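You operate a simulated robot arm through the tools that you are given. There is no shell and no other tool. Be economical: measure what you need, move in short steps, check, and stop when the job is done.

You are at the controls of a simulated robot arm. One attempt, no reset.

## Task
Done reading: dimmer off, leg rest down, orange cushion back on the seat.
Fine: the black socket switch goes off too.
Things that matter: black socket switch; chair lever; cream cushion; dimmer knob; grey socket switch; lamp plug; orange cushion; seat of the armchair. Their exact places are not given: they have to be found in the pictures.

The check looks at the end state, three seconds after you hand in, the way a careful person would. Anything else that was tipped, shoved, dropped, spilled or broken makes it a failure.

## Robot
A 6-joint arm with a two-finger parallel gripper on a trunk, on a base that drives. Base frame: it is fixed to the floor where the robot stands at the start and does not move with it; the origin is under the middle of the robot, x ahead of it, y to its left, z up. Units: m, rad, N and s.
With the tool pointing down near the work surface it reaches from about 0.2 to 0.44 m from the robot's upright axis, wherever it stands. Its first joint turns from -2.897 to 2.897 rad. Places, roughly: black socket switch [0.7, 0, 0.7]; chair lever [0.4, 0.8, 0.4]; dimmer knob [0.5, 0, 0.9]; grey socket switch [0.9, 0.3, 0.7]; orange cushion [0.25, 1.25, 0.5]; seat of the armchair [0.9, 0.8, 0.4]. Payload 4.1 kg.
The TCP is the grasp point between the finger pads, 0.023 m short of the fingertips. In the tool frame z runs along the fingers and y along their closing line. Largest opening 0.094 m; finger width 0.038, thickness 0.01; the body of the gripper, 0.054 by 0.096 m, starts 0.039 m behind the TCP.
Orientation is that of the tool frame in the base frame, as a unit quaternion [x, y, z, w]. With the fingers straight down and closing along the base's y, the tool's x points along the base's -x, its y along +y and its z along -z.

## Interface
- The arm moves only by the tool play_rows. Its argument "deltas" is one flat list of numbers, 6 for each row, row after row: the shift along the tool's x, y, z in m, then the turn, a rotation vector about the tool's x, y, z in rad. In form: [x, y, z, rx, ry, rz, x, y, z, rx, ry, rz, ...]. A call has 1 to 20 rows; each row shifts and turns the commanded pose from where the row before left it, along the tool's axes as they then stand. "gripper" is the gripper command, from -1 (fully open) to 1 (shut), values between in proportion, set as the call begins (left out, the last holds). A row lasts 0.2 s, in which the tool goes at most 0.05 m and 0.15 rad; a call with a longer step from one row to the next is refused whole, and so is a gripper value outside its range. Where a pose cannot be reached the arm comes as near as it can. A force on the tool above 90 N (or 10 N above the force at the start of the call, whichever is more), or a blocked arm, ends the call early, and 0.2 s more pass. The fingers move at their own pace (about 0.045 m/s each) and stop on an object; they squeeze with about 35 N. The grip force told is the motor's: it shows also when the fingers shut on nothing. Time passes only in rows, and 0.2 s behind the last, so rows that do not move let the fingers close. The reply holds the time, the measured pose of the TCP, the force on the tool along the base axes, the opening and the grip force, in the units named above and with some noise, with the torque about the TCP (base axes, N m) and any sound that the robot's microphone picked up, and new pictures: "show" is both (left out), scene, wrist or none.
- Cameras (640 x 400 px; columns grow to the right, rows downward): "scene" is now at [0.0222, 0.1881, 1.4394]; the picture's right is [0.27, -0.96, 0.00], its down [-0.64, -0.18, -0.75] and it looks along [0.72, 0.20, -0.67] (base axes); focal length 254 px, centre (320, 200). "wrist" rides on the gripper at [0.086, 0.016, -0.075] in the tool frame; the picture's right is [-0.18, 0.98, 0.00], its down [-0.58, -0.11, -0.81] and it looks along [-0.79, -0.15, 0.59] (tool axes); focal length 243 px, centre (320, 200).
- slide_trunk(by): slides the trunk up (or, below 0, down) by that many m; the arm and the scene camera ride with it, the base frame stays. It gives what a move gives, with no picture.
- roll_base(legs): drives the robot by 1 to 6 legs, each [ahead, turn to the left] in m and rad, along the robot's own axes; the way and the turn of a leg run together, so that a leg with both is an arc; at most 1.5 m and 3.142 rad a leg. The arm and the cameras ride along, it lands a little off, and it stops where it bumps. It gives what a move gives, and a new picture of the scene camera.
- pan_tilt(pan, tilt): turns the head with the scene camera to pan (to the left, within 2.705 rad either way) and tilt (down, from -0.506 to 1.204), counted from straight ahead of the robot. It gives what a move gives, and a new picture of the scene camera.
- probe_pixels(camera, pixels): for up to 12 pixels [column, row] of the newest picture of that camera ("zoom" is the newest enlarged one), the place [x, y, z] in the base frame of the surface seen there, good to about 0.003 m. It takes no simulated time.
- close_up(camera, box): a new picture of the part [left, top, right, bottom] of that camera's present view, enlarged. It takes no simulated time.
- job_done(): hands the job in; it is judged then, once.

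Go step by step. Measure first, check grasps and placings, and put right what went wrong. The budget is 80 turns and 260 pictures, counting those below and the enlarged ones. Unless the task says otherwise, let go and move clear before handing in, and close with one line.

The tools are called after ">>>" by a JSON object that holds its "method" and its "body". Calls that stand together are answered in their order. play_rows: Moves the arm, as the interface text tells. Its arguments: {"type":"object","properties":{"deltas":{"type":"array"},"gripper":{"type":"number"},"show":{"type":"string","enum":["both","scene","wrist","none"]}},"required":["deltas"]} The other tools are called the same way: slide_trunk (by) slides the trunk up or down; roll_base (legs) drives the base; pan_tilt (pan, tilt) turns the head that bears the scene camera; probe_pixels (camera, pixels) gives the place of the surface under pixels of a picture; close_up (camera, box) takes an enlarged picture of a part of a camera's view; job_done () hands the job in.

At the start:

```text
clock: 0.0
tool_pos: [0.3819, 0.1991, 1.1326]
tool_rot: [0.0, 1.0, 0.0, 0.0]
ft_force: [0.6, -0.8, -0.1]
moment: [0.0, 0.01, -0.02]
opening: 0.094
gripper_force: 0.0
trunk travel left (down, up): [-0.4, 0.19]
robot x, y, heading: [0.0007, -0.0003, -0.001]
head pan, tilt: [0.272, 0.73]
```

scene: 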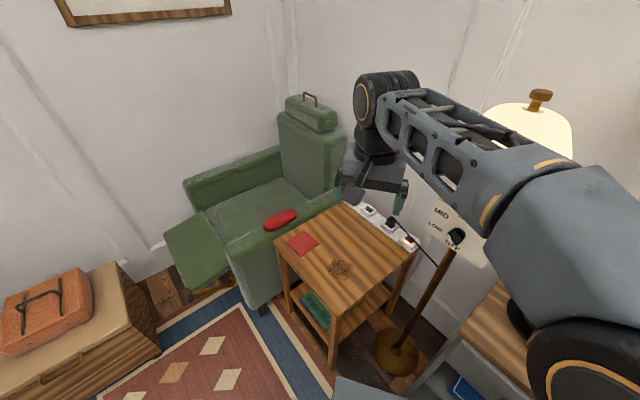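
wrist: 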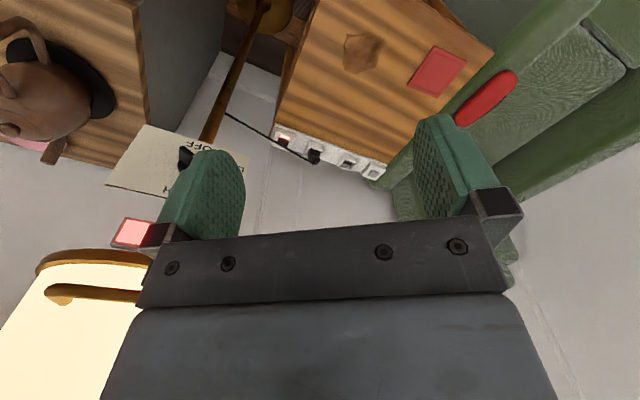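

The picture shows the armchair with a red lever near (280,218), a socket strip near (385,222), a dimmer near (455,237) and the orange cushion near (45,310). I'll enlarge those areas and measure them.

>>> {"method": "close_up", "body": {"camera": "scene", "box": [340, 180, 500, 280]}}

>>> {"method": "close_up", "body": {"camera": "scene", "box": [160, 90, 352, 310]}}

>>> {"method": "close_up", "body": {"camera": "wrist", "box": [100, 80, 420, 280]}}

>>> {"method": "probe_pixels", "body": {"camera": "scene", "pixels": [[280, 218], [303, 243], [370, 210], [390, 223], [408, 240], [455, 237], [440, 215], [45, 310], [250, 205], [195, 250], [340, 268], [100, 330]]}}

```text
4.00 times, centred on (420, 230) of scene
```

zoom: 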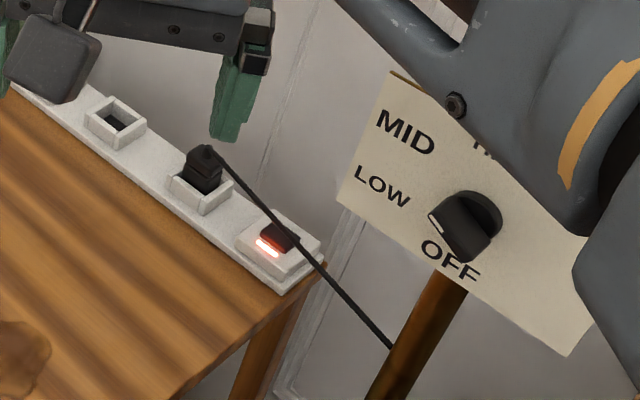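

```text
1.82 times, centred on (256, 200) of scene
```

zoom: 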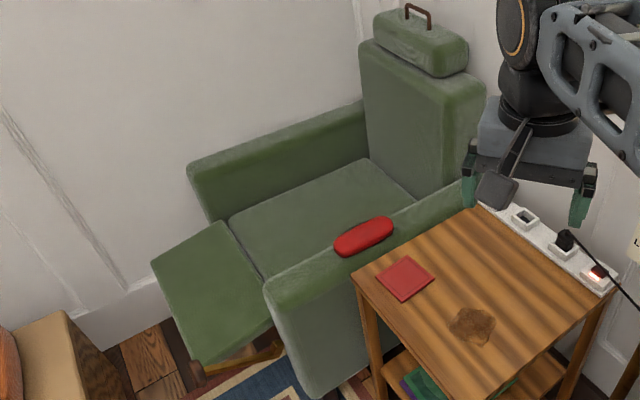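

```text
2.00 times, centred on (260, 180) of wrist
```

zoom: 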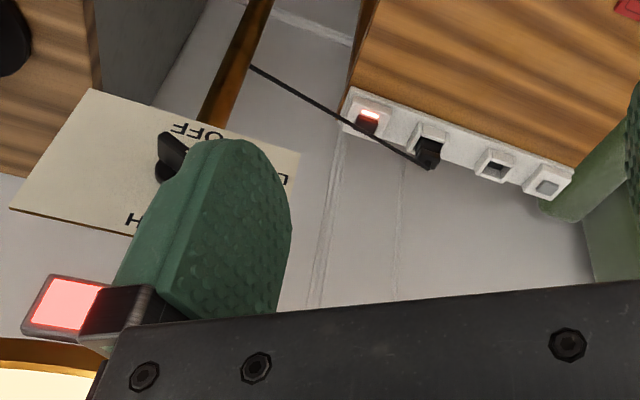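

```text
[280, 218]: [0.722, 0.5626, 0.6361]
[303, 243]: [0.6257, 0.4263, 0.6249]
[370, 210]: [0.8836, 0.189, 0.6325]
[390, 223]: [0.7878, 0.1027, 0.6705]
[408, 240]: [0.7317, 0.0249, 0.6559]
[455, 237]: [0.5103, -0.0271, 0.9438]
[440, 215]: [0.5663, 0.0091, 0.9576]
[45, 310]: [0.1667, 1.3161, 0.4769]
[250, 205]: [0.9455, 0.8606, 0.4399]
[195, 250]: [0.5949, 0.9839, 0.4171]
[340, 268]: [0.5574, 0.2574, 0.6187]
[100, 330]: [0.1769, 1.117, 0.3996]
```

The dimmer pointer seems to be at LOW, and the black switch at the near end of the strip is lit. I still need the lever and the cream cushion, so I'll look around.

>>> {"method": "pan_tilt", "body": {"pan": 1.2, "tilt": 0.7}}

>>> {"method": "pan_tilt", "body": {"pan": -0.5, "tilt": 0.8}}

>>> {"method": "pan_tilt", "body": {"pan": 0.7, "tilt": 0.9}}

```text
clock: 1.2
tool_pos: [0.3818, 0.1975, 1.1336]
tool_rot: [-0.001, 1.0, 0.0, 0.0]
ft_force: [-0.5, -0.6, -0.1]
moment: [0.0, 0.01, -0.01]
opening: 0.0941
gripper_force: 0.0
trunk travel left (down, up): [-0.4, 0.19]
robot x, y, heading: [-0.0005, 0.0001, 0.001]
head pan, tilt: [1.201, 0.7]
```

scene: 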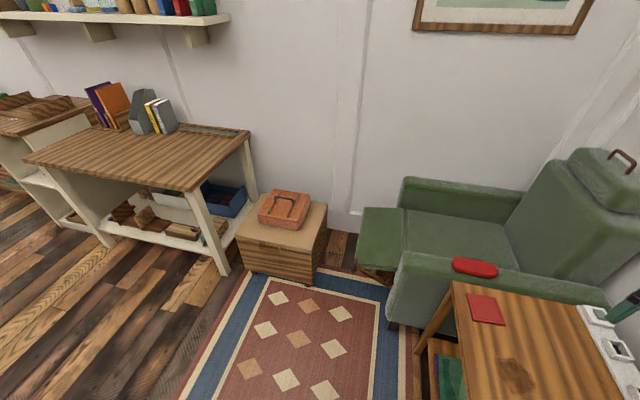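

```text
clock: 3.0
tool_pos: [0.3822, 0.1993, 1.1334]
tool_rot: [0.001, 1.0, 0.0, 0.0]
ft_force: [-0.1, -0.3, -0.3]
moment: [0.02, 0.02, 0.03]
opening: 0.0941
gripper_force: 0.1
trunk travel left (down, up): [-0.4, 0.19]
robot x, y, heading: [0.0014, 0.0026, 0.003]
head pan, tilt: [-0.499, 0.799]
```

scene: 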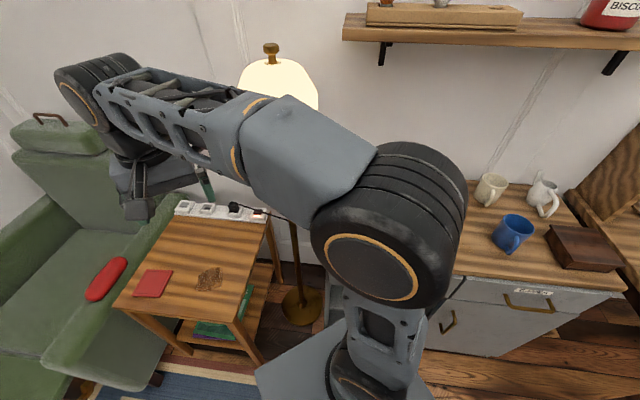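

```text
clock: 4.3
tool_pos: [0.3814, 0.1988, 1.1332]
tool_rot: [0.0, 1.0, 0.0, 0.0]
ft_force: [0.0, 0.1, -0.1]
moment: [0.01, -0.02, 0.02]
opening: 0.094
gripper_force: 0.0
trunk travel left (down, up): [-0.4, 0.19]
robot x, y, heading: [-0.0009, -0.0001, -0.001]
head pan, tilt: [0.7, 0.901]
```

scene: 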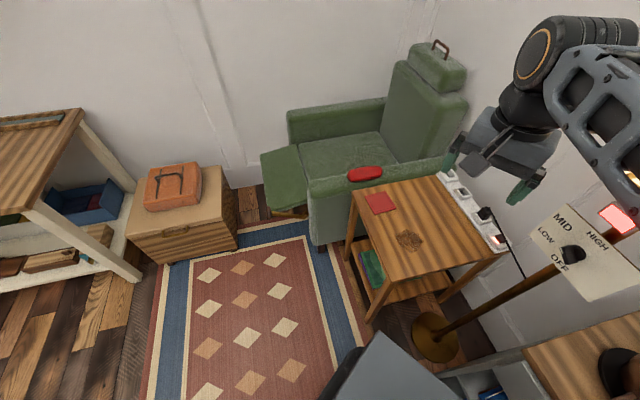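

The beige pad under the orange cushion may be the cream one. Next I'll enlarge the lever, cushion and dimmer areas.

>>> {"method": "close_up", "body": {"camera": "scene", "box": [250, 130, 410, 230]}}

>>> {"method": "close_up", "body": {"camera": "scene", "box": [110, 150, 250, 270]}}

>>> {"method": "close_up", "body": {"camera": "scene", "box": [430, 160, 640, 310]}}

>>> {"method": "probe_pixels", "body": {"camera": "scene", "pixels": [[275, 212], [300, 211], [573, 253], [545, 228], [570, 290], [612, 250], [600, 290], [155, 190], [190, 190], [175, 170], [150, 235], [225, 205]]}}

```text
4.00 times, centred on (330, 180) of scene
```

zoom: 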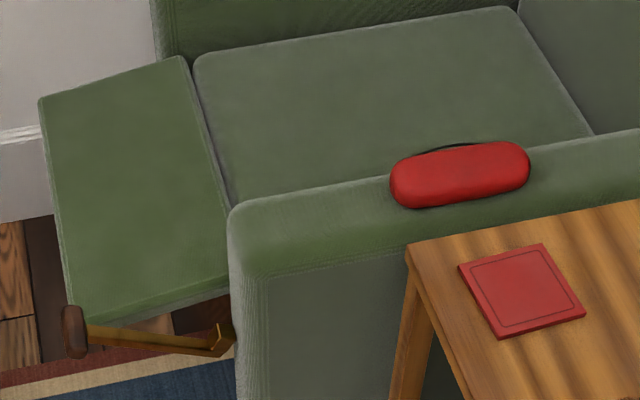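

```text
3.33 times, centred on (180, 210) of scene
```

zoom: 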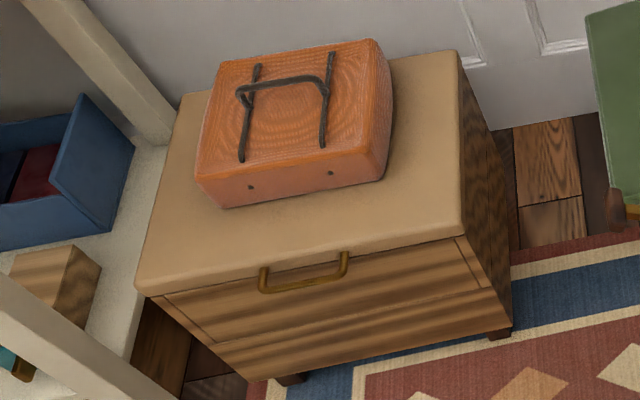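

```text
2.67 times, centred on (535, 235) of scene
```

zoom: 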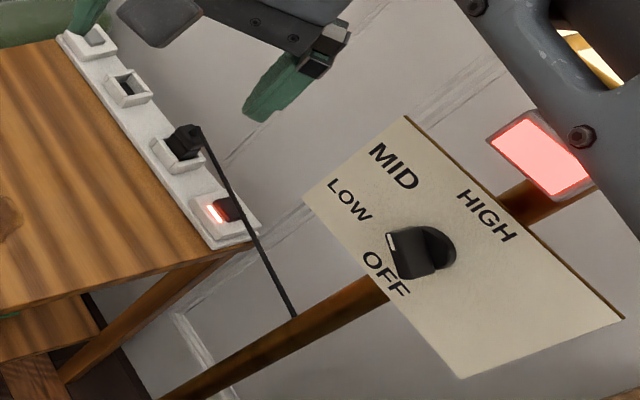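

```text
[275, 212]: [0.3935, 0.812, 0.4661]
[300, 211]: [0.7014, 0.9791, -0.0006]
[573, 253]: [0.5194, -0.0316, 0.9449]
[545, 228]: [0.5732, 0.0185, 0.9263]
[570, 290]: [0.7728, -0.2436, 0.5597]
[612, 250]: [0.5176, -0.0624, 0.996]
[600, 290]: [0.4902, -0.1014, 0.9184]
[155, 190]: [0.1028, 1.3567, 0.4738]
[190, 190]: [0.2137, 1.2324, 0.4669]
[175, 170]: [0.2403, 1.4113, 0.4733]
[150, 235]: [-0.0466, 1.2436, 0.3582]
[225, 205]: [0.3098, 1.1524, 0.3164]
```

The lever is a brass rod ending in a brown knob near [0.39, 0.81, 0.47]. Next I'll measure the dimmer plate and knob precisely.

>>> {"method": "probe_pixels", "body": {"camera": "zoom", "pixels": [[340, 175], [405, 130], [600, 310], [460, 365], [480, 230], [345, 215], [390, 242], [405, 255], [425, 265], [445, 245], [425, 240], [408, 275]]}}

>>> {"method": "close_up", "body": {"camera": "scene", "box": [540, 220, 604, 280]}}

>>> {"method": "close_up", "body": {"camera": "scene", "box": [430, 165, 526, 255]}}

```text
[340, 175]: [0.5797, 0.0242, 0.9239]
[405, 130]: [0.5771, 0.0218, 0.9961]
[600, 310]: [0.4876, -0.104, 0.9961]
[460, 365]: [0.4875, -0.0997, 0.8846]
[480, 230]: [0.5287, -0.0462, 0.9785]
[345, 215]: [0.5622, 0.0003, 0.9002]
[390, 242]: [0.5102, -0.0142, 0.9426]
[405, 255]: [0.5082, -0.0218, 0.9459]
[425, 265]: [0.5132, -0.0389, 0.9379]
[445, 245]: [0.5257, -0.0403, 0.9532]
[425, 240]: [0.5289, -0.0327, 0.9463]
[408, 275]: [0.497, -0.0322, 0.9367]
```

```text
6.67 times, centred on (572, 250) of scene
```

zoom: 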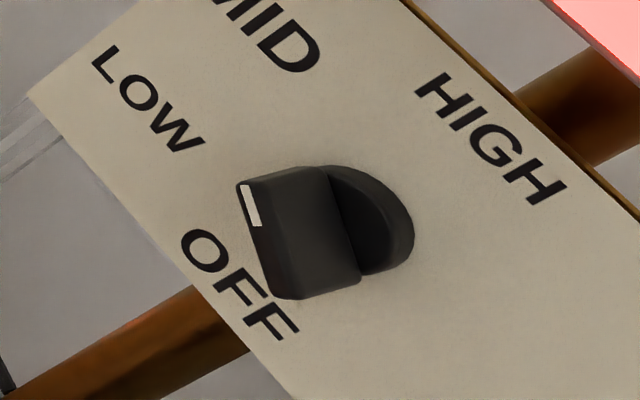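

```text
4.44 times, centred on (478, 210) of scene
```

zoom: 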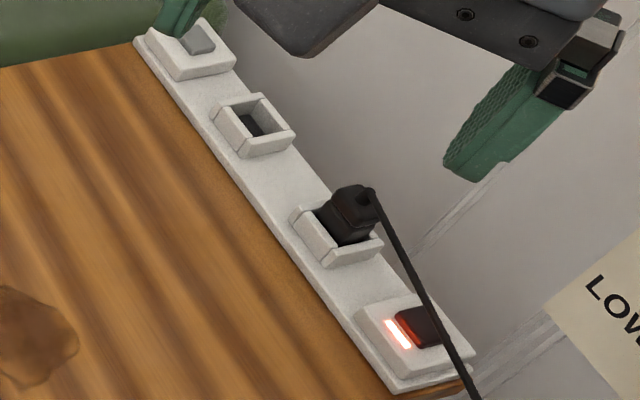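

The plate is vertical and faces [-0.81, 0.58, 0], with OFF at the bottom, LOW to the left and HIGH at the top. I'll pitch the tool to horizontal, which also gives a closer wrist view of the knob.

>>> {"method": "play_rows", "body": {"deltas": [0, 0, 0, 0, -0.1428, 0, 0, 0, 0, 0, -0.1428, 0, 0, 0, 0, 0, -0.1428, 0, 0, 0, 0, 0, -0.1428, 0, 0, 0, 0, 0, -0.1428, 0, 0, 0, 0, 0, -0.1428, 0, 0, 0, 0, 0, -0.1428, 0, 0, 0, 0, 0, -0.1428, 0, 0, 0, 0, 0, -0.1428, 0, 0, 0, 0, 0, -0.1428, 0, 0, 0, 0, 0, -0.1428, 0], "gripper": -1, "show": "both"}}

```text
clock: 6.8
tool_pos: [0.3819, 0.1992, 1.1327]
tool_rot: [0.0, 0.706, 0.0, 0.708]
ft_force: [-0.1, 0.5, -0.4]
moment: [0.01, 0.0, -0.02]
opening: 0.0939
gripper_force: 0.1
trunk travel left (down, up): [-0.4, 0.19]
robot x, y, heading: [-0.001, 0.0002, -0.004]
head pan, tilt: [0.7, 0.901]
```

scene: 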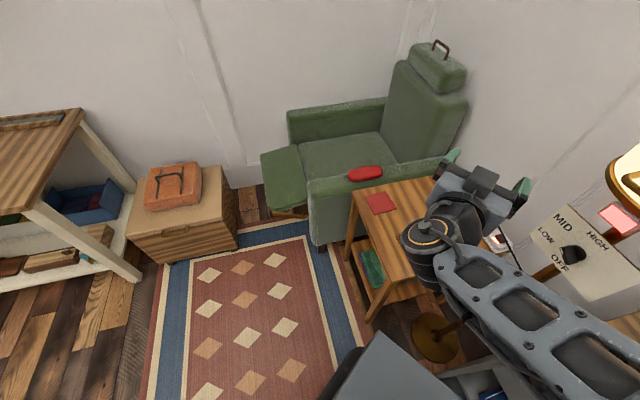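
wrist: 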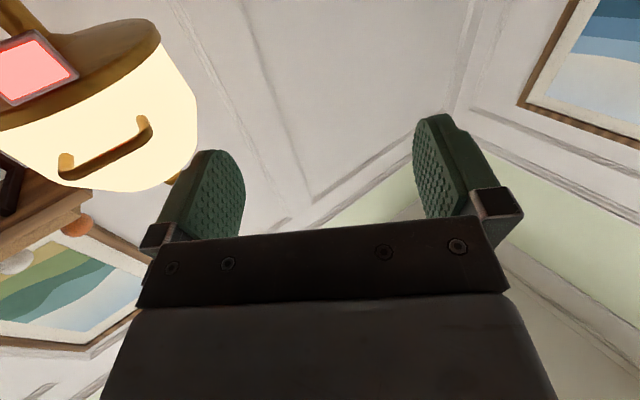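

The tool is now horizontal. Next I'll yaw toward the plate and go to a standoff in front of the knob.

>>> {"method": "play_rows", "body": {"deltas": [0.0382, 0, 0, 0.1246, 0, 0, 0.0382, 0, 0, 0.1246, 0, 0, 0.0382, 0, 0, 0.1246, 0, 0, 0.0382, 0, 0, 0.1246, 0, 0, 0.0382, 0, 0, 0.1246, 0, 0, 0, -0.0212, 0.02, 0, 0, 0, 0, -0.0212, 0.02, 0, 0, 0, 0, -0.0212, 0.02, 0, 0, 0, 0, -0.0212, 0.02, 0, 0, 0, 0, -0.0212, 0.02, 0, 0, 0]}}

```text
clock: 8.9
tool_pos: [0.4027, 0.0565, 0.9441]
tool_rot: [0.218, 0.673, -0.217, 0.673]
ft_force: [-0.5, 0.0, 0.0]
moment: [-0.02, 0.01, 0.01]
opening: 0.0939
gripper_force: 0.0
out of reach, approached as far as the arm can: row 10
trunk travel left (down, up): [-0.4, 0.19]
robot x, y, heading: [-0.0018, 0.0002, 0.002]
head pan, tilt: [0.7, 0.901]
```

scene: 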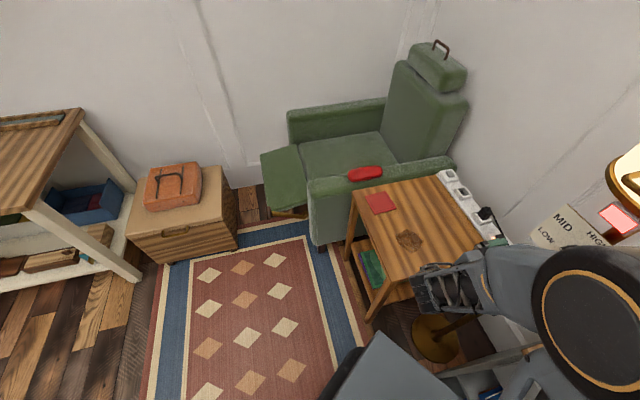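
wrist: 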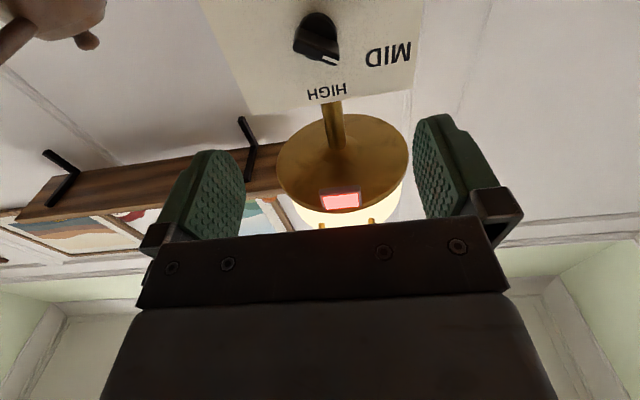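

The standoff is marginal at row 10, but the knob shows at (315,40), upside-down. I'll enlarge it and test moving forward.

>>> {"method": "close_up", "body": {"camera": "wrist", "box": [200, 0, 440, 120]}}

>>> {"method": "play_rows", "body": {"deltas": [0, 0, 0.02, 0, 0, 0, 0, 0, 0.02, 0, 0, 0], "show": "wrist"}}

```text
2.67 times, centred on (320, 60) of wrist
```

zoom: 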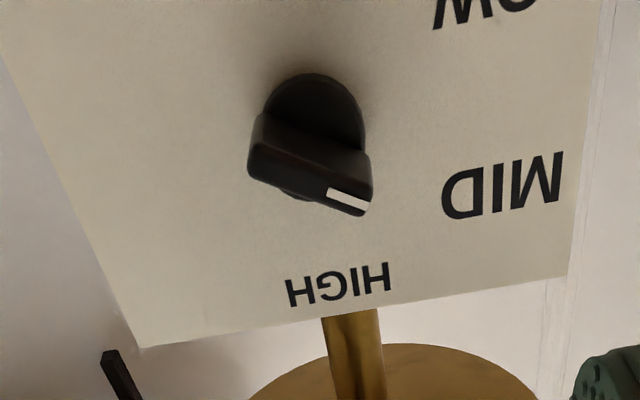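

```text
clock: 9.6
tool_pos: [0.4376, 0.0337, 0.9425]
tool_rot: [0.217, 0.673, -0.218, 0.673]
ft_force: [0.3, 0.3, -0.3]
moment: [-0.01, -0.01, 0.03]
opening: 0.094
gripper_force: 0.0
trunk travel left (down, up): [-0.4, 0.19]
robot x, y, heading: [-0.0002, -0.0003, 0.003]
head pan, tilt: [0.7, 0.901]
```

wrist: 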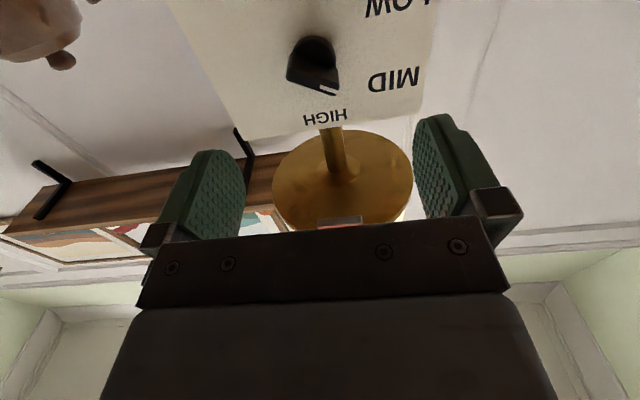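

The pointer is at MID, so it has to turn about 120° counter-clockwise to OFF. I'll measure the knob in this view.

>>> {"method": "close_up", "body": {"camera": "wrist", "box": [250, 10, 410, 130]}}

```text
3.33 times, centred on (330, 70) of wrist
```

zoom: 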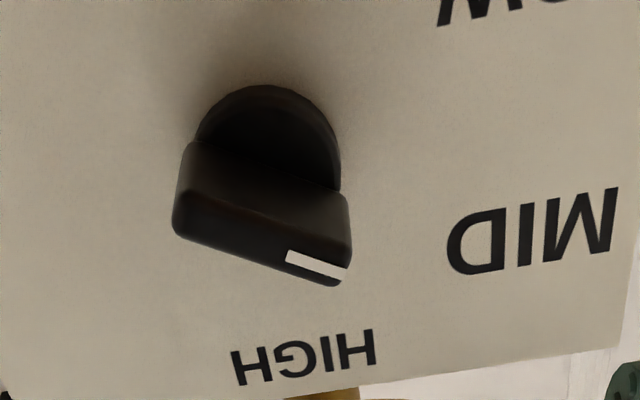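

>>> {"method": "probe_pixels", "body": {"camera": "zoom", "pixels": [[178, 225], [185, 200], [250, 240], [300, 262], [340, 275], [345, 245], [260, 225], [200, 160], [330, 195], [400, 250], [150, 120], [320, 345]]}}

```text
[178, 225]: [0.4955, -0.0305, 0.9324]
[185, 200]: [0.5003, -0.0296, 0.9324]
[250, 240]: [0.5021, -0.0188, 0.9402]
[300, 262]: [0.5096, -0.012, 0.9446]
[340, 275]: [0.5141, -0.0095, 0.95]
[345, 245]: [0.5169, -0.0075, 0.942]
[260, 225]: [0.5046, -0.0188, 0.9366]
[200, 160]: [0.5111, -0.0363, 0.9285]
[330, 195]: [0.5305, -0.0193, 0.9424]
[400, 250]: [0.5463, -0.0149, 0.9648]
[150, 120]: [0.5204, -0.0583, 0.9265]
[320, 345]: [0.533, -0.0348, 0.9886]
```

The bar runs about 31° above horizontal and its centre is near [0.505, -0.02, 0.943]. I'll shift 5 mm, roll the tool +2.09 rad to line up with the bar, and partly close the fingers.

>>> {"method": "play_rows", "body": {"deltas": [0, -0.005, 0, 0, 0, 0.149, 0, 0, 0, 0, 0, 0.149, 0, 0, 0, 0, 0, 0.149, 0, 0, 0, 0, 0, 0.149, 0, 0, 0, 0, 0, 0.149, 0, 0, 0, 0, 0, 0.149, 0, 0, 0, 0, 0, 0.149, 0, 0, 0, 0, 0, 0.149, 0, 0, 0, 0, 0, 0.149, 0, 0, 0, 0, 0, 0.149, 0, 0, 0, 0, 0, 0.149, 0, 0, 0, 0, 0, 0.149, 0, 0, 0, 0, 0, 0.149, 0, 0, 0, 0, 0, 0.149], "gripper": 0}}

```text
clock: 12.6
tool_pos: [0.4097, 0.0066, 1.498]
tool_rot: [0.692, 0.155, 0.47, 0.525]
ft_force: [-0.4, -1.1, 0.8]
moment: [0.01, -0.05, -0.04]
opening: 0.0468
gripper_force: 0.0
out of reach, approached as far as the arm can: row 2, 3, 4, 5, 6, 7, 8, 9, 10, 11, 12, 13, 14
trunk travel left (down, up): [-0.4, 0.19]
robot x, y, heading: [-0.0021, -0.0004, 0.002]
head pan, tilt: [0.7, 0.901]
```

scene: 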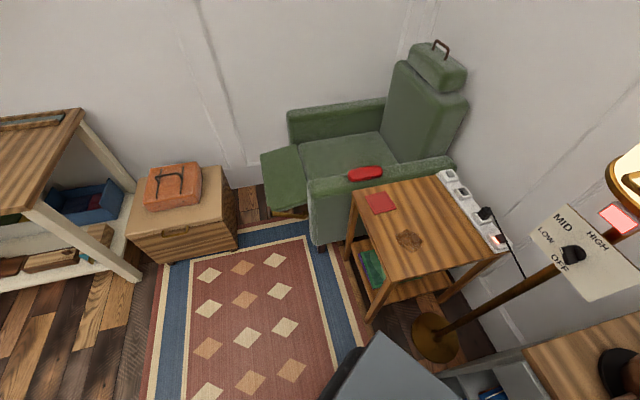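
wrist: 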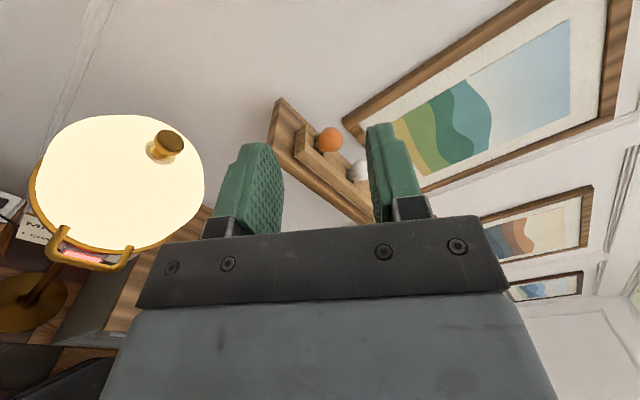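

Rolling there sent the arm into an odd posture (TCP z=1.498), though nothing was touched. I'll check where it stands with a still row, then lower the trunk to give the arm more room.

>>> {"method": "play_rows", "body": {"deltas": [0, 0, 0, 0, 0, 0], "show": "none"}}

>>> {"method": "pan_tilt", "body": {"pan": -0.2, "tilt": 0.3}}

```text
clock: 12.9
tool_pos: [0.4098, 0.0073, 1.4988]
tool_rot: [0.693, 0.155, 0.471, 0.524]
ft_force: [-0.6, -0.8, 0.1]
moment: [0.0, 0.01, -0.01]
opening: 0.047
gripper_force: 0.0
trunk travel left (down, up): [-0.4, 0.19]
robot x, y, heading: [-0.0002, -0.0028, -0.002]
head pan, tilt: [0.7, 0.901]
```

```text
clock: 14.2
tool_pos: [0.4095, 0.0067, 1.4976]
tool_rot: [0.692, 0.156, 0.47, 0.525]
ft_force: [0.4, 1.0, 0.1]
moment: [-0.03, -0.01, 0.0]
opening: 0.047
gripper_force: 0.1
trunk travel left (down, up): [-0.4, 0.19]
robot x, y, heading: [0.0002, -0.0008, -0.0]
head pan, tilt: [-0.201, 0.3]
```

scene: 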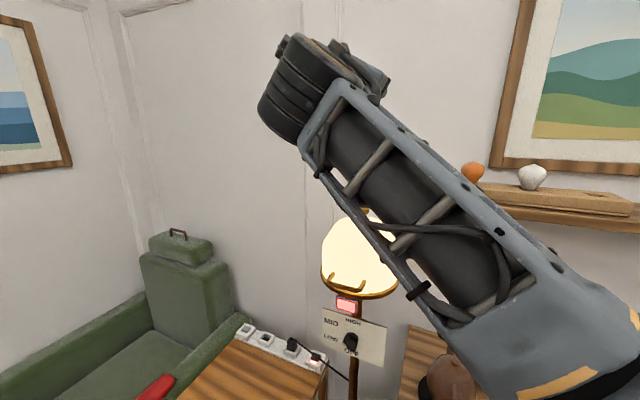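

The orientation is exactly what I wanted; only the height is wrong. I'll probe the lampshade so the gripper can come down with the trunk without touching it.

>>> {"method": "probe_pixels", "body": {"camera": "scene", "pixels": [[345, 250], [325, 265], [360, 296], [394, 285], [345, 306], [352, 342], [356, 240], [290, 345], [315, 360], [248, 330], [350, 385], [440, 380]]}}

>>> {"method": "close_up", "body": {"camera": "scene", "box": [220, 200, 420, 400]}}

```text
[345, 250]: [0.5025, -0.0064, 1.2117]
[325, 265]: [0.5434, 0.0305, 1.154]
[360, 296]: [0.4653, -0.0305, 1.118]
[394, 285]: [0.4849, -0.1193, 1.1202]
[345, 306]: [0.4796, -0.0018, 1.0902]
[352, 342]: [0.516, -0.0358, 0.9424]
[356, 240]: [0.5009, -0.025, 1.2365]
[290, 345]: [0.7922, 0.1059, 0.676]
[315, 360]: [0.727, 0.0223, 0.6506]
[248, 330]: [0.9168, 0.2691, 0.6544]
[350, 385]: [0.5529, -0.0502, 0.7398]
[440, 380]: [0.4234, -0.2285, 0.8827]
```

```text
2.00 times, centred on (320, 300) of scene
```

zoom: 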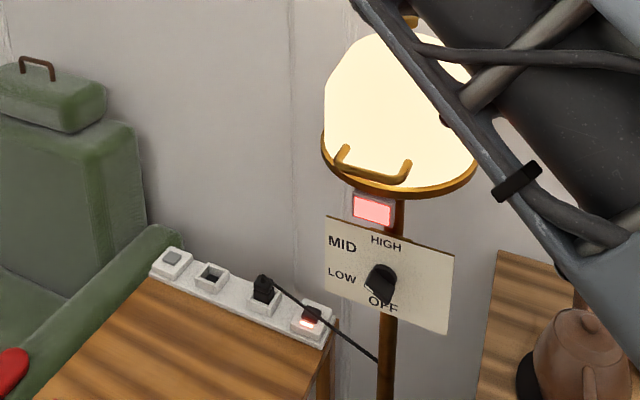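

The shade reaches out to x≈0.46 above z≈1.09, so I should back off before lowering. I'll look behind the robot first.

>>> {"method": "pan_tilt", "body": {"pan": 2.7, "tilt": 0.8}}

>>> {"method": "pan_tilt", "body": {"pan": -2.2, "tilt": 0.8}}

>>> {"method": "pan_tilt", "body": {"pan": -1.0, "tilt": 0.9}}

```text
clock: 16.7
tool_pos: [0.4103, 0.0073, 1.4976]
tool_rot: [0.692, 0.156, 0.469, 0.526]
ft_force: [-1.0, -0.1, -0.2]
moment: [0.01, 0.01, 0.01]
opening: 0.0473
gripper_force: 0.1
trunk travel left (down, up): [-0.4, 0.19]
robot x, y, heading: [-0.0026, -0.0006, -0.001]
head pan, tilt: [2.7, 0.799]
```

scene: 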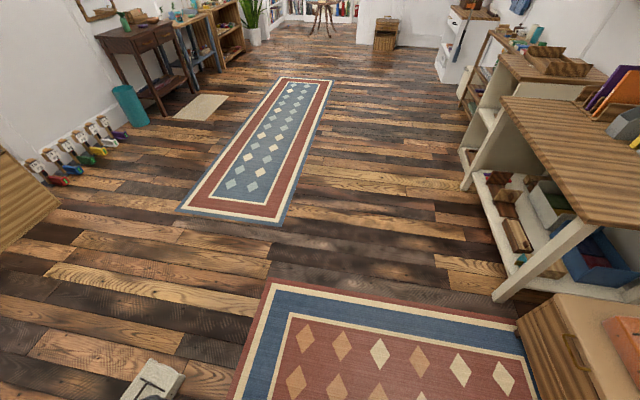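

```text
clock: 20.6
tool_pos: [0.4107, 0.0069, 1.497]
tool_rot: [0.692, 0.155, 0.469, 0.526]
ft_force: [1.0, 0.3, -0.3]
moment: [-0.03, 0.04, 0.03]
opening: 0.0472
gripper_force: 0.1
trunk travel left (down, up): [-0.4, 0.19]
robot x, y, heading: [0.0007, -0.0029, 0.001]
head pan, tilt: [-2.201, 0.799]
```

scene: 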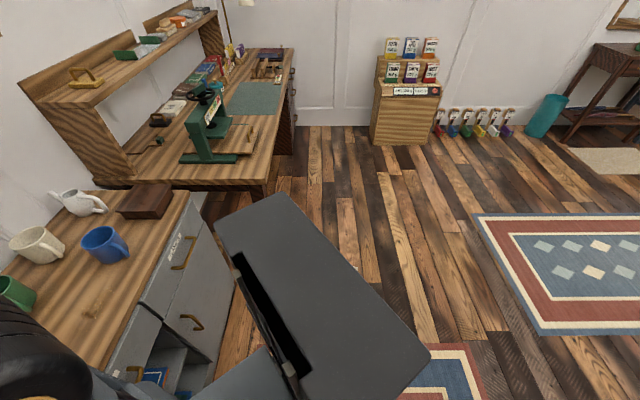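

```text
clock: 21.9
tool_pos: [0.4099, 0.0077, 1.4987]
tool_rot: [0.693, 0.155, 0.47, 0.525]
ft_force: [0.1, 0.1, 0.4]
moment: [0.04, -0.01, -0.02]
opening: 0.0467
gripper_force: 0.1
trunk travel left (down, up): [-0.4, 0.19]
robot x, y, heading: [0.0002, -0.0007, -0.002]
head pan, tilt: [-1.0, 0.901]
```

scene: 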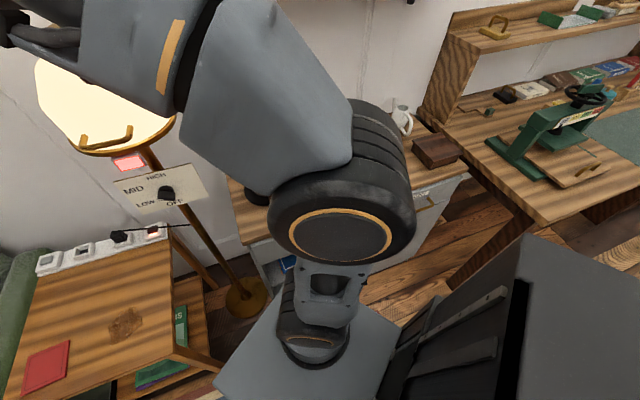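

There is free floor behind and to the left. I'll drive to about (0, 0.33) facing squarely toward the dimmer so the arm works straight ahead.

>>> {"method": "roll_base", "body": {"legs": [[0, 1.571], [0.33, 0], [0, -2.194]]}}

>>> {"method": "pan_tilt", "body": {"pan": 0, "tilt": 0.5}}

```text
clock: 33.1
tool_pos: [0.34, 0.0915, 1.4978]
tool_rot: [0.707, -0.066, 0.284, 0.645]
ft_force: [-0.1, -1.2, 0.0]
moment: [0.01, 0.01, 0.0]
opening: 0.047
gripper_force: 0.0
trunk travel left (down, up): [-0.4, 0.19]
robot x, y, heading: [0.006, 0.322, -0.63]
head pan, tilt: [-1.0, 0.901]
```

scene: 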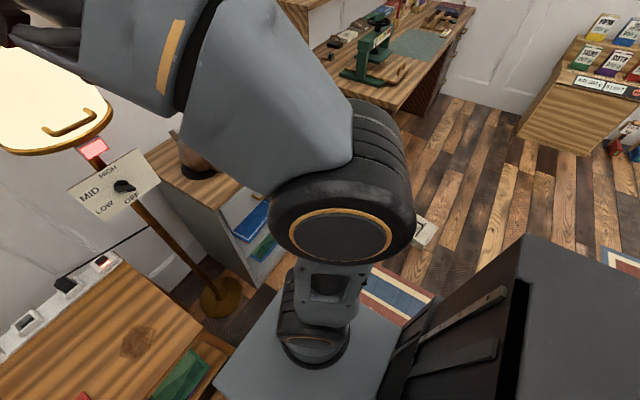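

```text
clock: 34.4
tool_pos: [0.3402, 0.0915, 1.4967]
tool_rot: [0.707, -0.066, 0.284, 0.645]
ft_force: [0.7, 0.6, 0.3]
moment: [0.03, 0.02, -0.03]
opening: 0.0469
gripper_force: 0.2
trunk travel left (down, up): [-0.4, 0.19]
robot x, y, heading: [0.0032, 0.3281, -0.633]
head pan, tilt: [0.0, 0.499]
```

scene: 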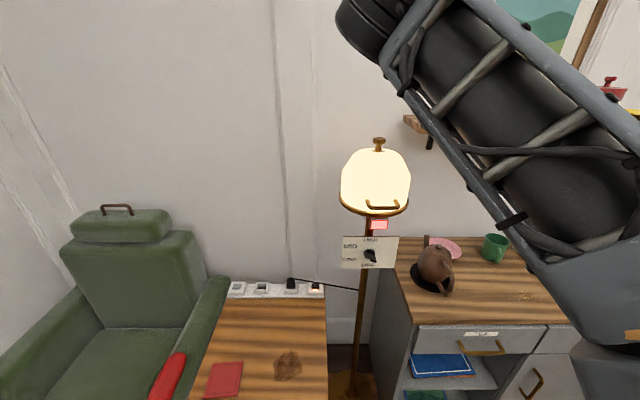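

The robot faces the dimmer squarely. I'll lower the trunk 0.3 m and yaw the tool back to face the plate.

>>> {"method": "slide_trunk", "body": {"by": -0.3}}

>>> {"method": "play_rows", "body": {"deltas": [0, 0, 0, 0.0617, 0.11, 0, 0, 0, 0, 0.0617, 0.11, 0, 0, 0, 0, 0.0617, 0.11, 0, 0, 0, 0, 0.0617, 0.11, 0, 0, 0, 0, 0.0617, 0.11, 0]}}

```text
clock: 37.4
tool_pos: [0.3395, 0.0933, 1.1999]
tool_rot: [0.707, -0.066, 0.284, 0.644]
ft_force: [-0.9, -0.1, -0.1]
moment: [0.01, -0.02, -0.03]
opening: 0.0471
gripper_force: 0.1
trunk travel left (down, up): [-0.1, 0.49]
robot x, y, heading: [0.0041, 0.3284, -0.626]
head pan, tilt: [0.0, 0.499]
```

```text
clock: 38.6
tool_pos: [0.3378, 0.0914, 1.1988]
tool_rot: [0.692, 0.155, 0.471, 0.524]
ft_force: [0.6, -0.3, 0.1]
moment: [-0.02, -0.01, -0.06]
opening: 0.0469
gripper_force: 0.0
trunk travel left (down, up): [-0.1, 0.49]
robot x, y, heading: [0.0056, 0.3236, -0.629]
head pan, tilt: [0.0, 0.499]
```

scene: 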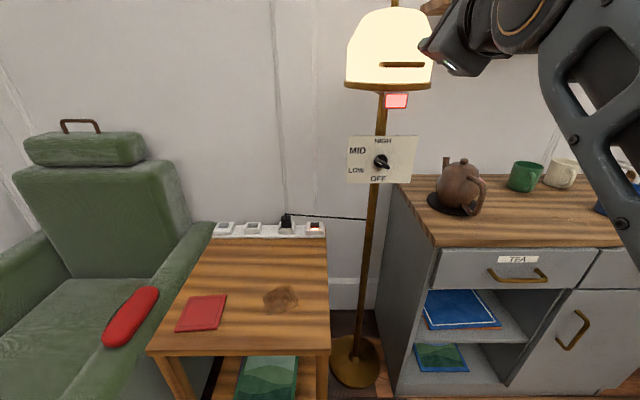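
wrist: 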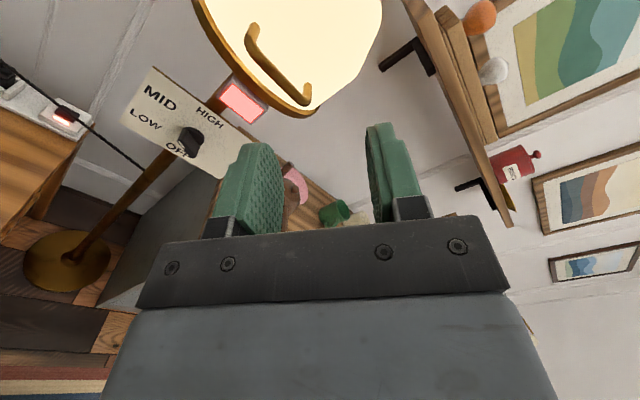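

Everything is reached cleanly now. I'll lower 0.256 m straight down to the knob's height and then move a little forward.

>>> {"method": "play_rows", "body": {"deltas": [-0.015, -0.0283, 0, 0, 0, 0, -0.015, -0.0283, 0, 0, 0, 0, -0.015, -0.0283, 0, 0, 0, 0, -0.015, -0.0283, 0, 0, 0, 0, -0.015, -0.0283, 0, 0, 0, 0, -0.015, -0.0283, 0, 0, 0, 0, -0.015, -0.0283, 0, 0, 0, 0, -0.015, -0.0283, 0, 0, 0, 0, 0, 0, 0.03, 0, 0, 0, 0, 0, 0.03, 0, 0, 0, 0, 0, 0.03, 0, 0, 0, 0, 0, 0.025, 0, 0, 0]}}

```text
clock: 40.2
tool_pos: [0.3794, 0.0716, 0.9301]
tool_rot: [0.74, 0.169, 0.436, 0.483]
ft_force: [-0.3, 0.1, -0.1]
moment: [0.02, 0.0, -0.01]
opening: 0.0469
gripper_force: 0.0
out of reach, approached as far as the arm can: row 7, 8
trunk travel left (down, up): [-0.1, 0.49]
robot x, y, heading: [0.0044, 0.3294, -0.625]
head pan, tilt: [0.0, 0.499]
stopped in row 8: the arm was blocked; the commanded pose is now the measured one
```

scene: 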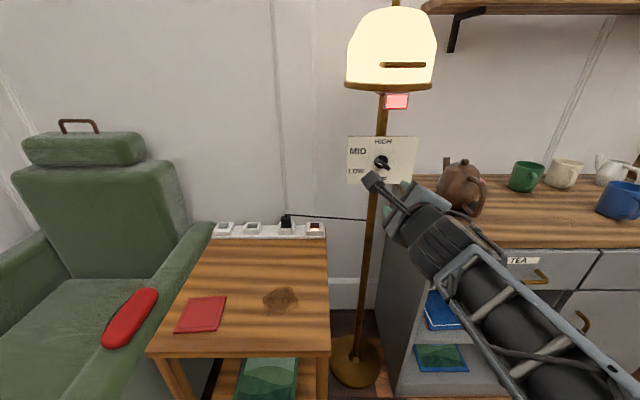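
wrist: 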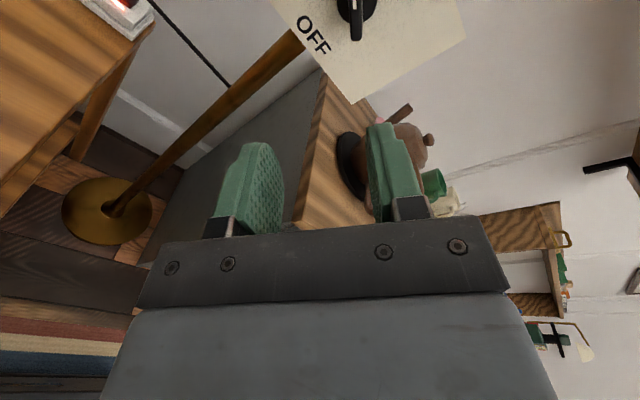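

The arm is too folded at this trunk height. I'll raise the tool 0.1 m, level it, and then drop the trunk the remaining 0.1 m.

>>> {"method": "play_rows", "body": {"deltas": [0.016, 0.0287, -0.005, 0, 0, 0, 0.016, 0.0287, -0.005, 0, 0, 0, 0.016, 0.0287, -0.005, 0, 0, 0, 0.008, 0.014, -0.003, -0.067, 0.037, 0, 0, 0, 0, -0.067, 0.037, 0], "show": "none"}}

>>> {"method": "slide_trunk", "body": {"by": -0.1}}

```text
clock: 41.4
tool_pos: [0.3722, 0.0765, 1.0476]
tool_rot: [0.686, 0.156, 0.476, 0.528]
ft_force: [0.1, 0.1, -0.4]
moment: [-0.02, -0.01, -0.04]
opening: 0.0472
gripper_force: 0.0
trunk travel left (down, up): [-0.1, 0.49]
robot x, y, heading: [0.004, 0.3283, -0.628]
head pan, tilt: [0.0, 0.499]
```

```text
clock: 42.8
tool_pos: [0.374, 0.0756, 0.9463]
tool_rot: [0.686, 0.157, 0.476, 0.528]
ft_force: [0.4, 0.2, -0.5]
moment: [0.01, -0.04, -0.02]
opening: 0.0467
gripper_force: 0.1
trunk travel left (down, up): [0.0, 0.59]
robot x, y, heading: [0.0056, 0.3266, -0.628]
head pan, tilt: [0.0, 0.499]
```

The tool is now at knob height, about 0.17 m from the grasp pose. I'll approach to within about 5 cm and check.

>>> {"method": "play_rows", "body": {"deltas": [-0.0058, -0.0025, 0.022, 0, 0, 0, 0, 0, 0.022, 0, 0, 0, 0, 0, 0.022, 0, 0, 0, 0, 0, 0.022, 0, 0, 0, 0, 0, 0.022, 0, 0, 0]}}

```text
clock: 44.0
tool_pos: [0.4612, 0.0082, 0.9432]
tool_rot: [0.686, 0.156, 0.476, 0.528]
ft_force: [-0.2, -0.7, 0.4]
moment: [-0.01, -0.01, 0.04]
opening: 0.0468
gripper_force: 0.1
trunk travel left (down, up): [0.0, 0.59]
robot x, y, heading: [0.0046, 0.3274, -0.628]
head pan, tilt: [0.0, 0.499]
```

scene: 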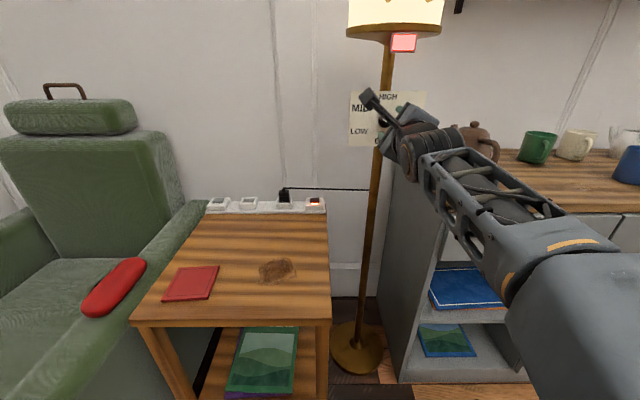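
wrist: 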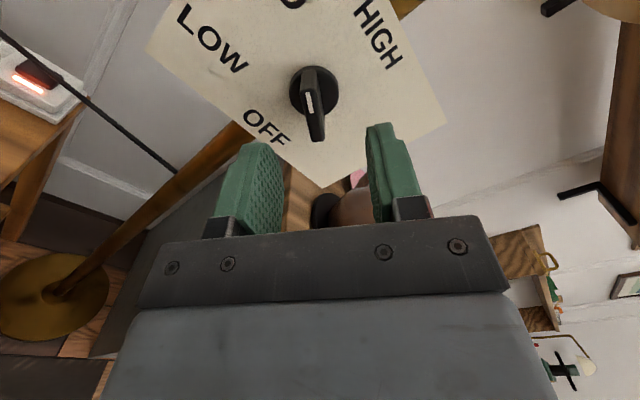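

The bar stands upright in the wrist view at (313,100), centred between the fingers. I'll go forward 0.056 m and close.

>>> {"method": "play_rows", "body": {"deltas": [0, 0, 0.014, 0, 0, 0, 0, 0, 0.014, 0, 0, 0, 0, 0, 0.014, 0, 0, 0, 0, 0, 0.014, 0, 0, 0], "show": "none"}}

>>> {"method": "play_rows", "body": {"deltas": [0, 0, 0, 0, 0, 0, 0, 0, 0, 0, 0, 0, 0, 0, 0, 0, 0, 0], "gripper": 1}}

```text
clock: 45.0
tool_pos: [0.5063, -0.0223, 0.943]
tool_rot: [0.686, 0.157, 0.476, 0.528]
ft_force: [0.7, 0.0, 1.0]
moment: [0.02, 0.0, 0.02]
opening: 0.047
gripper_force: 0.1
trunk travel left (down, up): [0.0, 0.59]
robot x, y, heading: [0.0061, 0.3297, -0.628]
head pan, tilt: [0.0, 0.499]
```

```text
clock: 45.8
tool_pos: [0.5078, -0.0214, 0.9412]
tool_rot: [0.688, 0.158, 0.474, 0.527]
ft_force: [-3.3, 8.8, -15.0]
moment: [-0.16, -0.28, 0.01]
opening: 0.0099
gripper_force: 39.0
trunk travel left (down, up): [0.0, 0.59]
robot x, y, heading: [0.0044, 0.3241, -0.632]
head pan, tilt: [0.0, 0.499]
```

scene: 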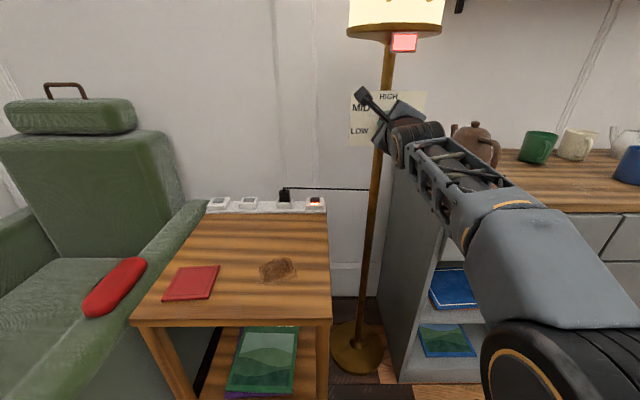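
wrist: 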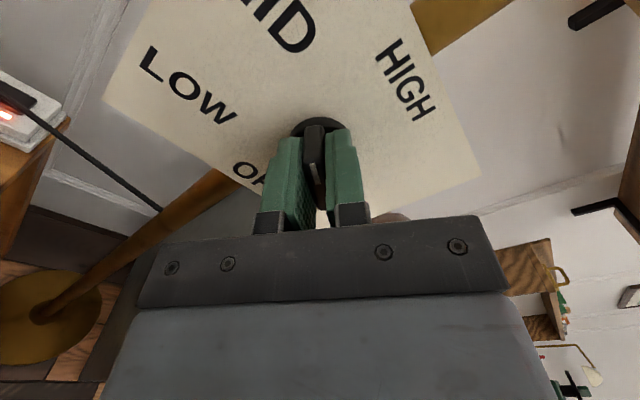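

The bar is gripped (opening 0.0099, 39 N). I'll turn it counter-clockwise (-rz) in a first short stage.

>>> {"method": "play_rows", "body": {"deltas": [0, -0.0015, 0, 0, 0, -0.1, 0, 0, 0, 0, 0, -0.1, 0, 0, 0, 0, 0, -0.1, 0, 0, 0, 0, 0, -0.1, 0, 0, 0, 0, 0, -0.1], "show": "wrist"}}

```text
clock: 47.0
tool_pos: [0.5077, -0.0205, 0.9407]
tool_rot: [0.627, 0.322, 0.329, 0.628]
ft_force: [-13.7, 16.9, -24.1]
moment: [0.54, 0.72, 1.19]
opening: 0.0102
gripper_force: 45.3
trunk travel left (down, up): [0.0, 0.59]
robot x, y, heading: [0.003, 0.3293, -0.624]
head pan, tilt: [0.0, 0.499]
```

wrist: 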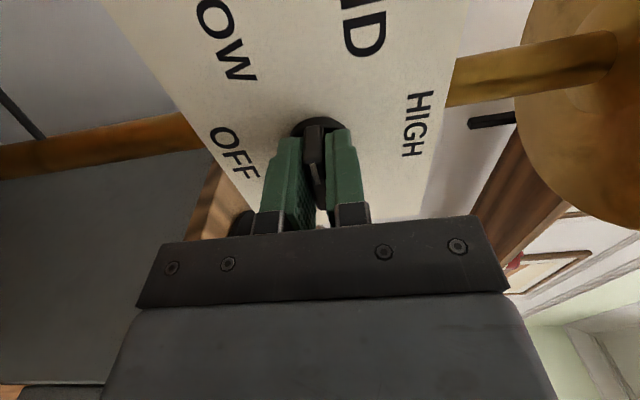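

The knob turns with the gripper, with some side load. I'll relieve that by a couple of millimetres and keep turning.

>>> {"method": "play_rows", "body": {"deltas": [0, -0.002, -0.0015, 0, 0, -0.1, 0, 0, 0, 0, 0, -0.1, 0, 0, 0, 0, 0, -0.1, 0, 0, 0, 0, 0, -0.1, 0, 0, 0, 0, 0, -0.1], "show": "wrist"}}

```text
clock: 48.1
tool_pos: [0.5092, -0.0223, 0.9397]
tool_rot: [0.526, 0.466, 0.164, 0.692]
ft_force: [31.6, -14.8, 13.8]
moment: [0.66, 0.99, 0.02]
opening: 0.0101
gripper_force: 44.7
trunk travel left (down, up): [0.0, 0.59]
robot x, y, heading: [0.0035, 0.328, -0.629]
head pan, tilt: [0.0, 0.499]
```

wrist: 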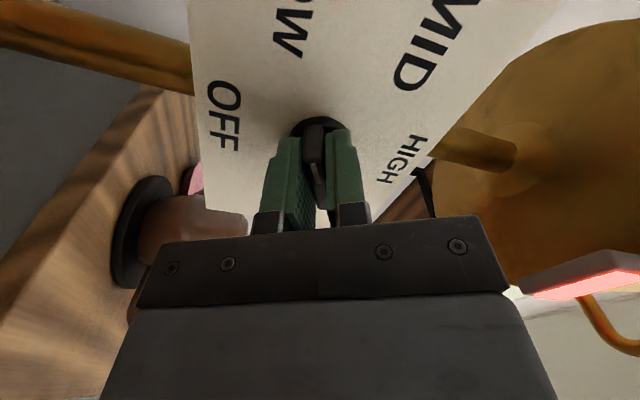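

The push and pull flipped sign, so I'll shift back 1 mm and continue turning.

>>> {"method": "play_rows", "body": {"deltas": [0, 0.001, 0.001, 0, 0, -0.1, 0, 0, 0, 0, 0, -0.1, 0, 0, 0, 0, 0, -0.1, 0, 0, 0, 0, 0, -0.1, 0, 0, 0, 0, 0, -0.1], "show": "wrist"}}

```text
clock: 49.4
tool_pos: [0.5071, -0.0213, 0.9406]
tool_rot: [0.395, 0.584, -0.012, 0.709]
ft_force: [4.9, -1.3, -2.1]
moment: [0.93, 1.2, -0.33]
opening: 0.0099
gripper_force: 45.0
trunk travel left (down, up): [0.0, 0.59]
robot x, y, heading: [0.004, 0.3236, -0.627]
head pan, tilt: [0.0, 0.499]
```

wrist: 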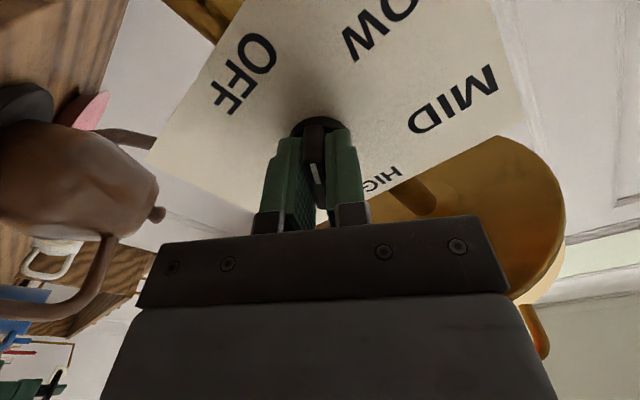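

Forces are small now. I'll turn the last ~0.58 rad to OFF.

>>> {"method": "play_rows", "body": {"deltas": [0, 0, 0, 0, 0, -0.1, 0, 0, 0, 0, 0, -0.1, 0, 0, 0, 0, 0, -0.1, 0, 0, 0, 0, 0, -0.1, 0, 0, 0, 0, 0, -0.1, 0, 0, 0, 0, 0, -0.08], "show": "both"}}

```text
clock: 50.8
tool_pos: [0.5068, -0.0223, 0.939]
tool_rot: [0.212, 0.672, -0.214, 0.677]
ft_force: [-12.3, 9.4, -17.9]
moment: [0.81, 0.9, -1.06]
opening: 0.0098
gripper_force: 44.6
trunk travel left (down, up): [0.0, 0.59]
robot x, y, heading: [0.0031, 0.3274, -0.626]
head pan, tilt: [0.0, 0.499]
```

scene: 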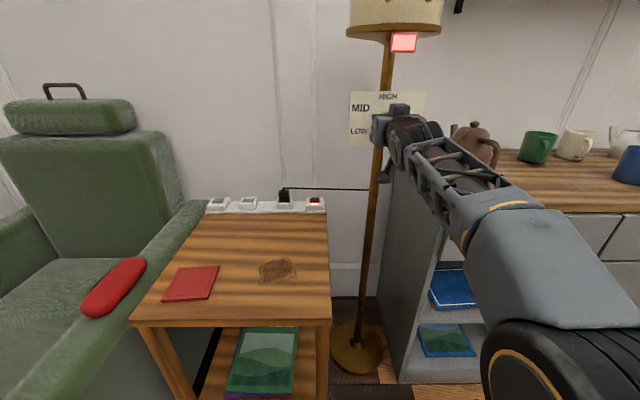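
wrist: 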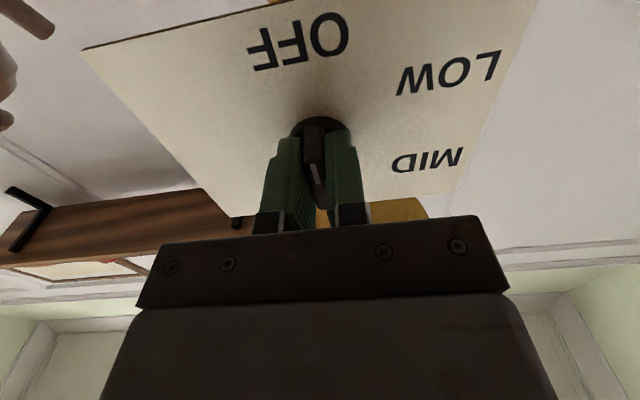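

The tool x now points straight down, so the pointer is at OFF and the shade has dimmed. I'll open, back away and check.

>>> {"method": "play_rows", "body": {"deltas": [0, 0, 0, 0, 0, 0, 0, 0, 0, 0, 0, 0, 0, 0, -0.02, 0, 0, 0, 0, 0, -0.03, 0, 0, 0, 0, 0, -0.03, 0, 0, 0, 0, 0, -0.03, 0, 0, 0], "gripper": 0}}

>>> {"method": "close_up", "body": {"camera": "wrist", "box": [200, 0, 440, 150]}}

>>> {"method": "close_up", "body": {"camera": "scene", "box": [200, 0, 440, 220]}}

```text
clock: 52.1
tool_pos: [0.4173, 0.0426, 0.9387]
tool_rot: [0.213, 0.671, -0.215, 0.677]
ft_force: [0.3, 0.3, 0.3]
moment: [-0.01, -0.01, 0.0]
opening: 0.047
gripper_force: 0.1
trunk travel left (down, up): [0.0, 0.59]
robot x, y, heading: [0.0049, 0.3277, -0.631]
head pan, tilt: [0.0, 0.499]
```

scene: 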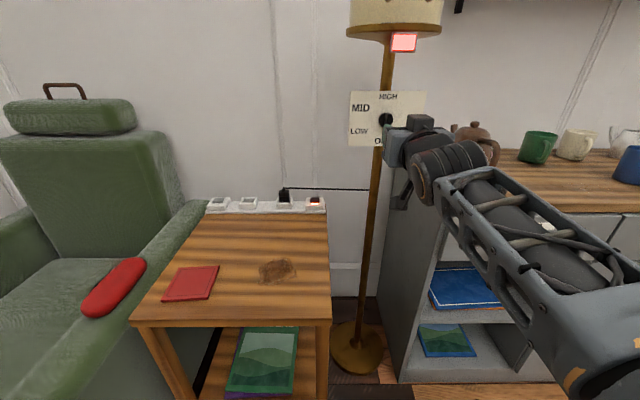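
wrist: 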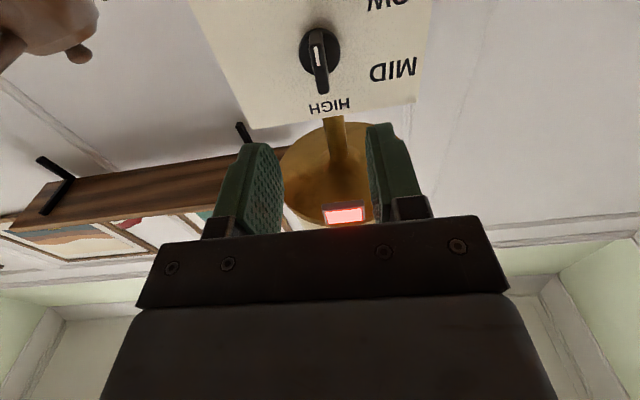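

```text
2.67 times, centred on (320, 75) of wrist
```

zoom: 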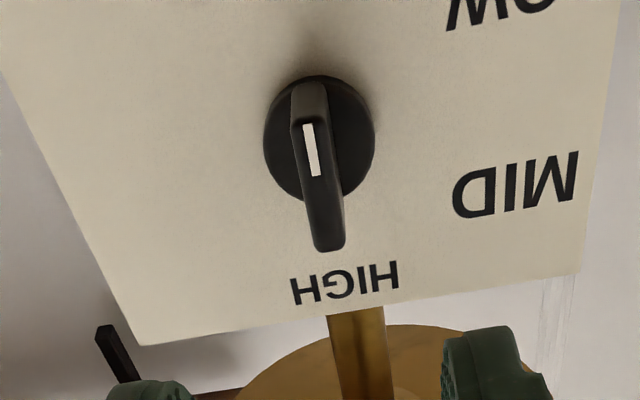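

```text
1.82 times, centred on (320, 110) of scene
```

zoom: 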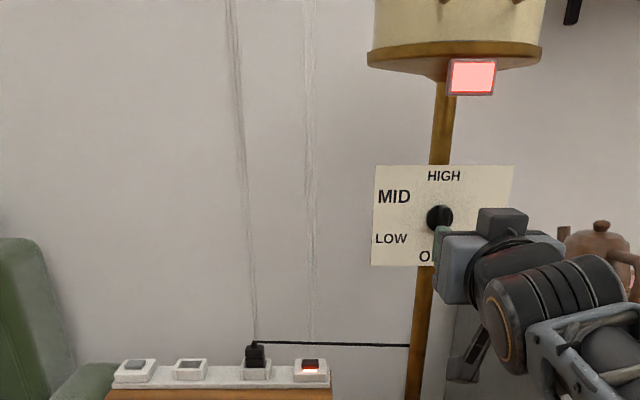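

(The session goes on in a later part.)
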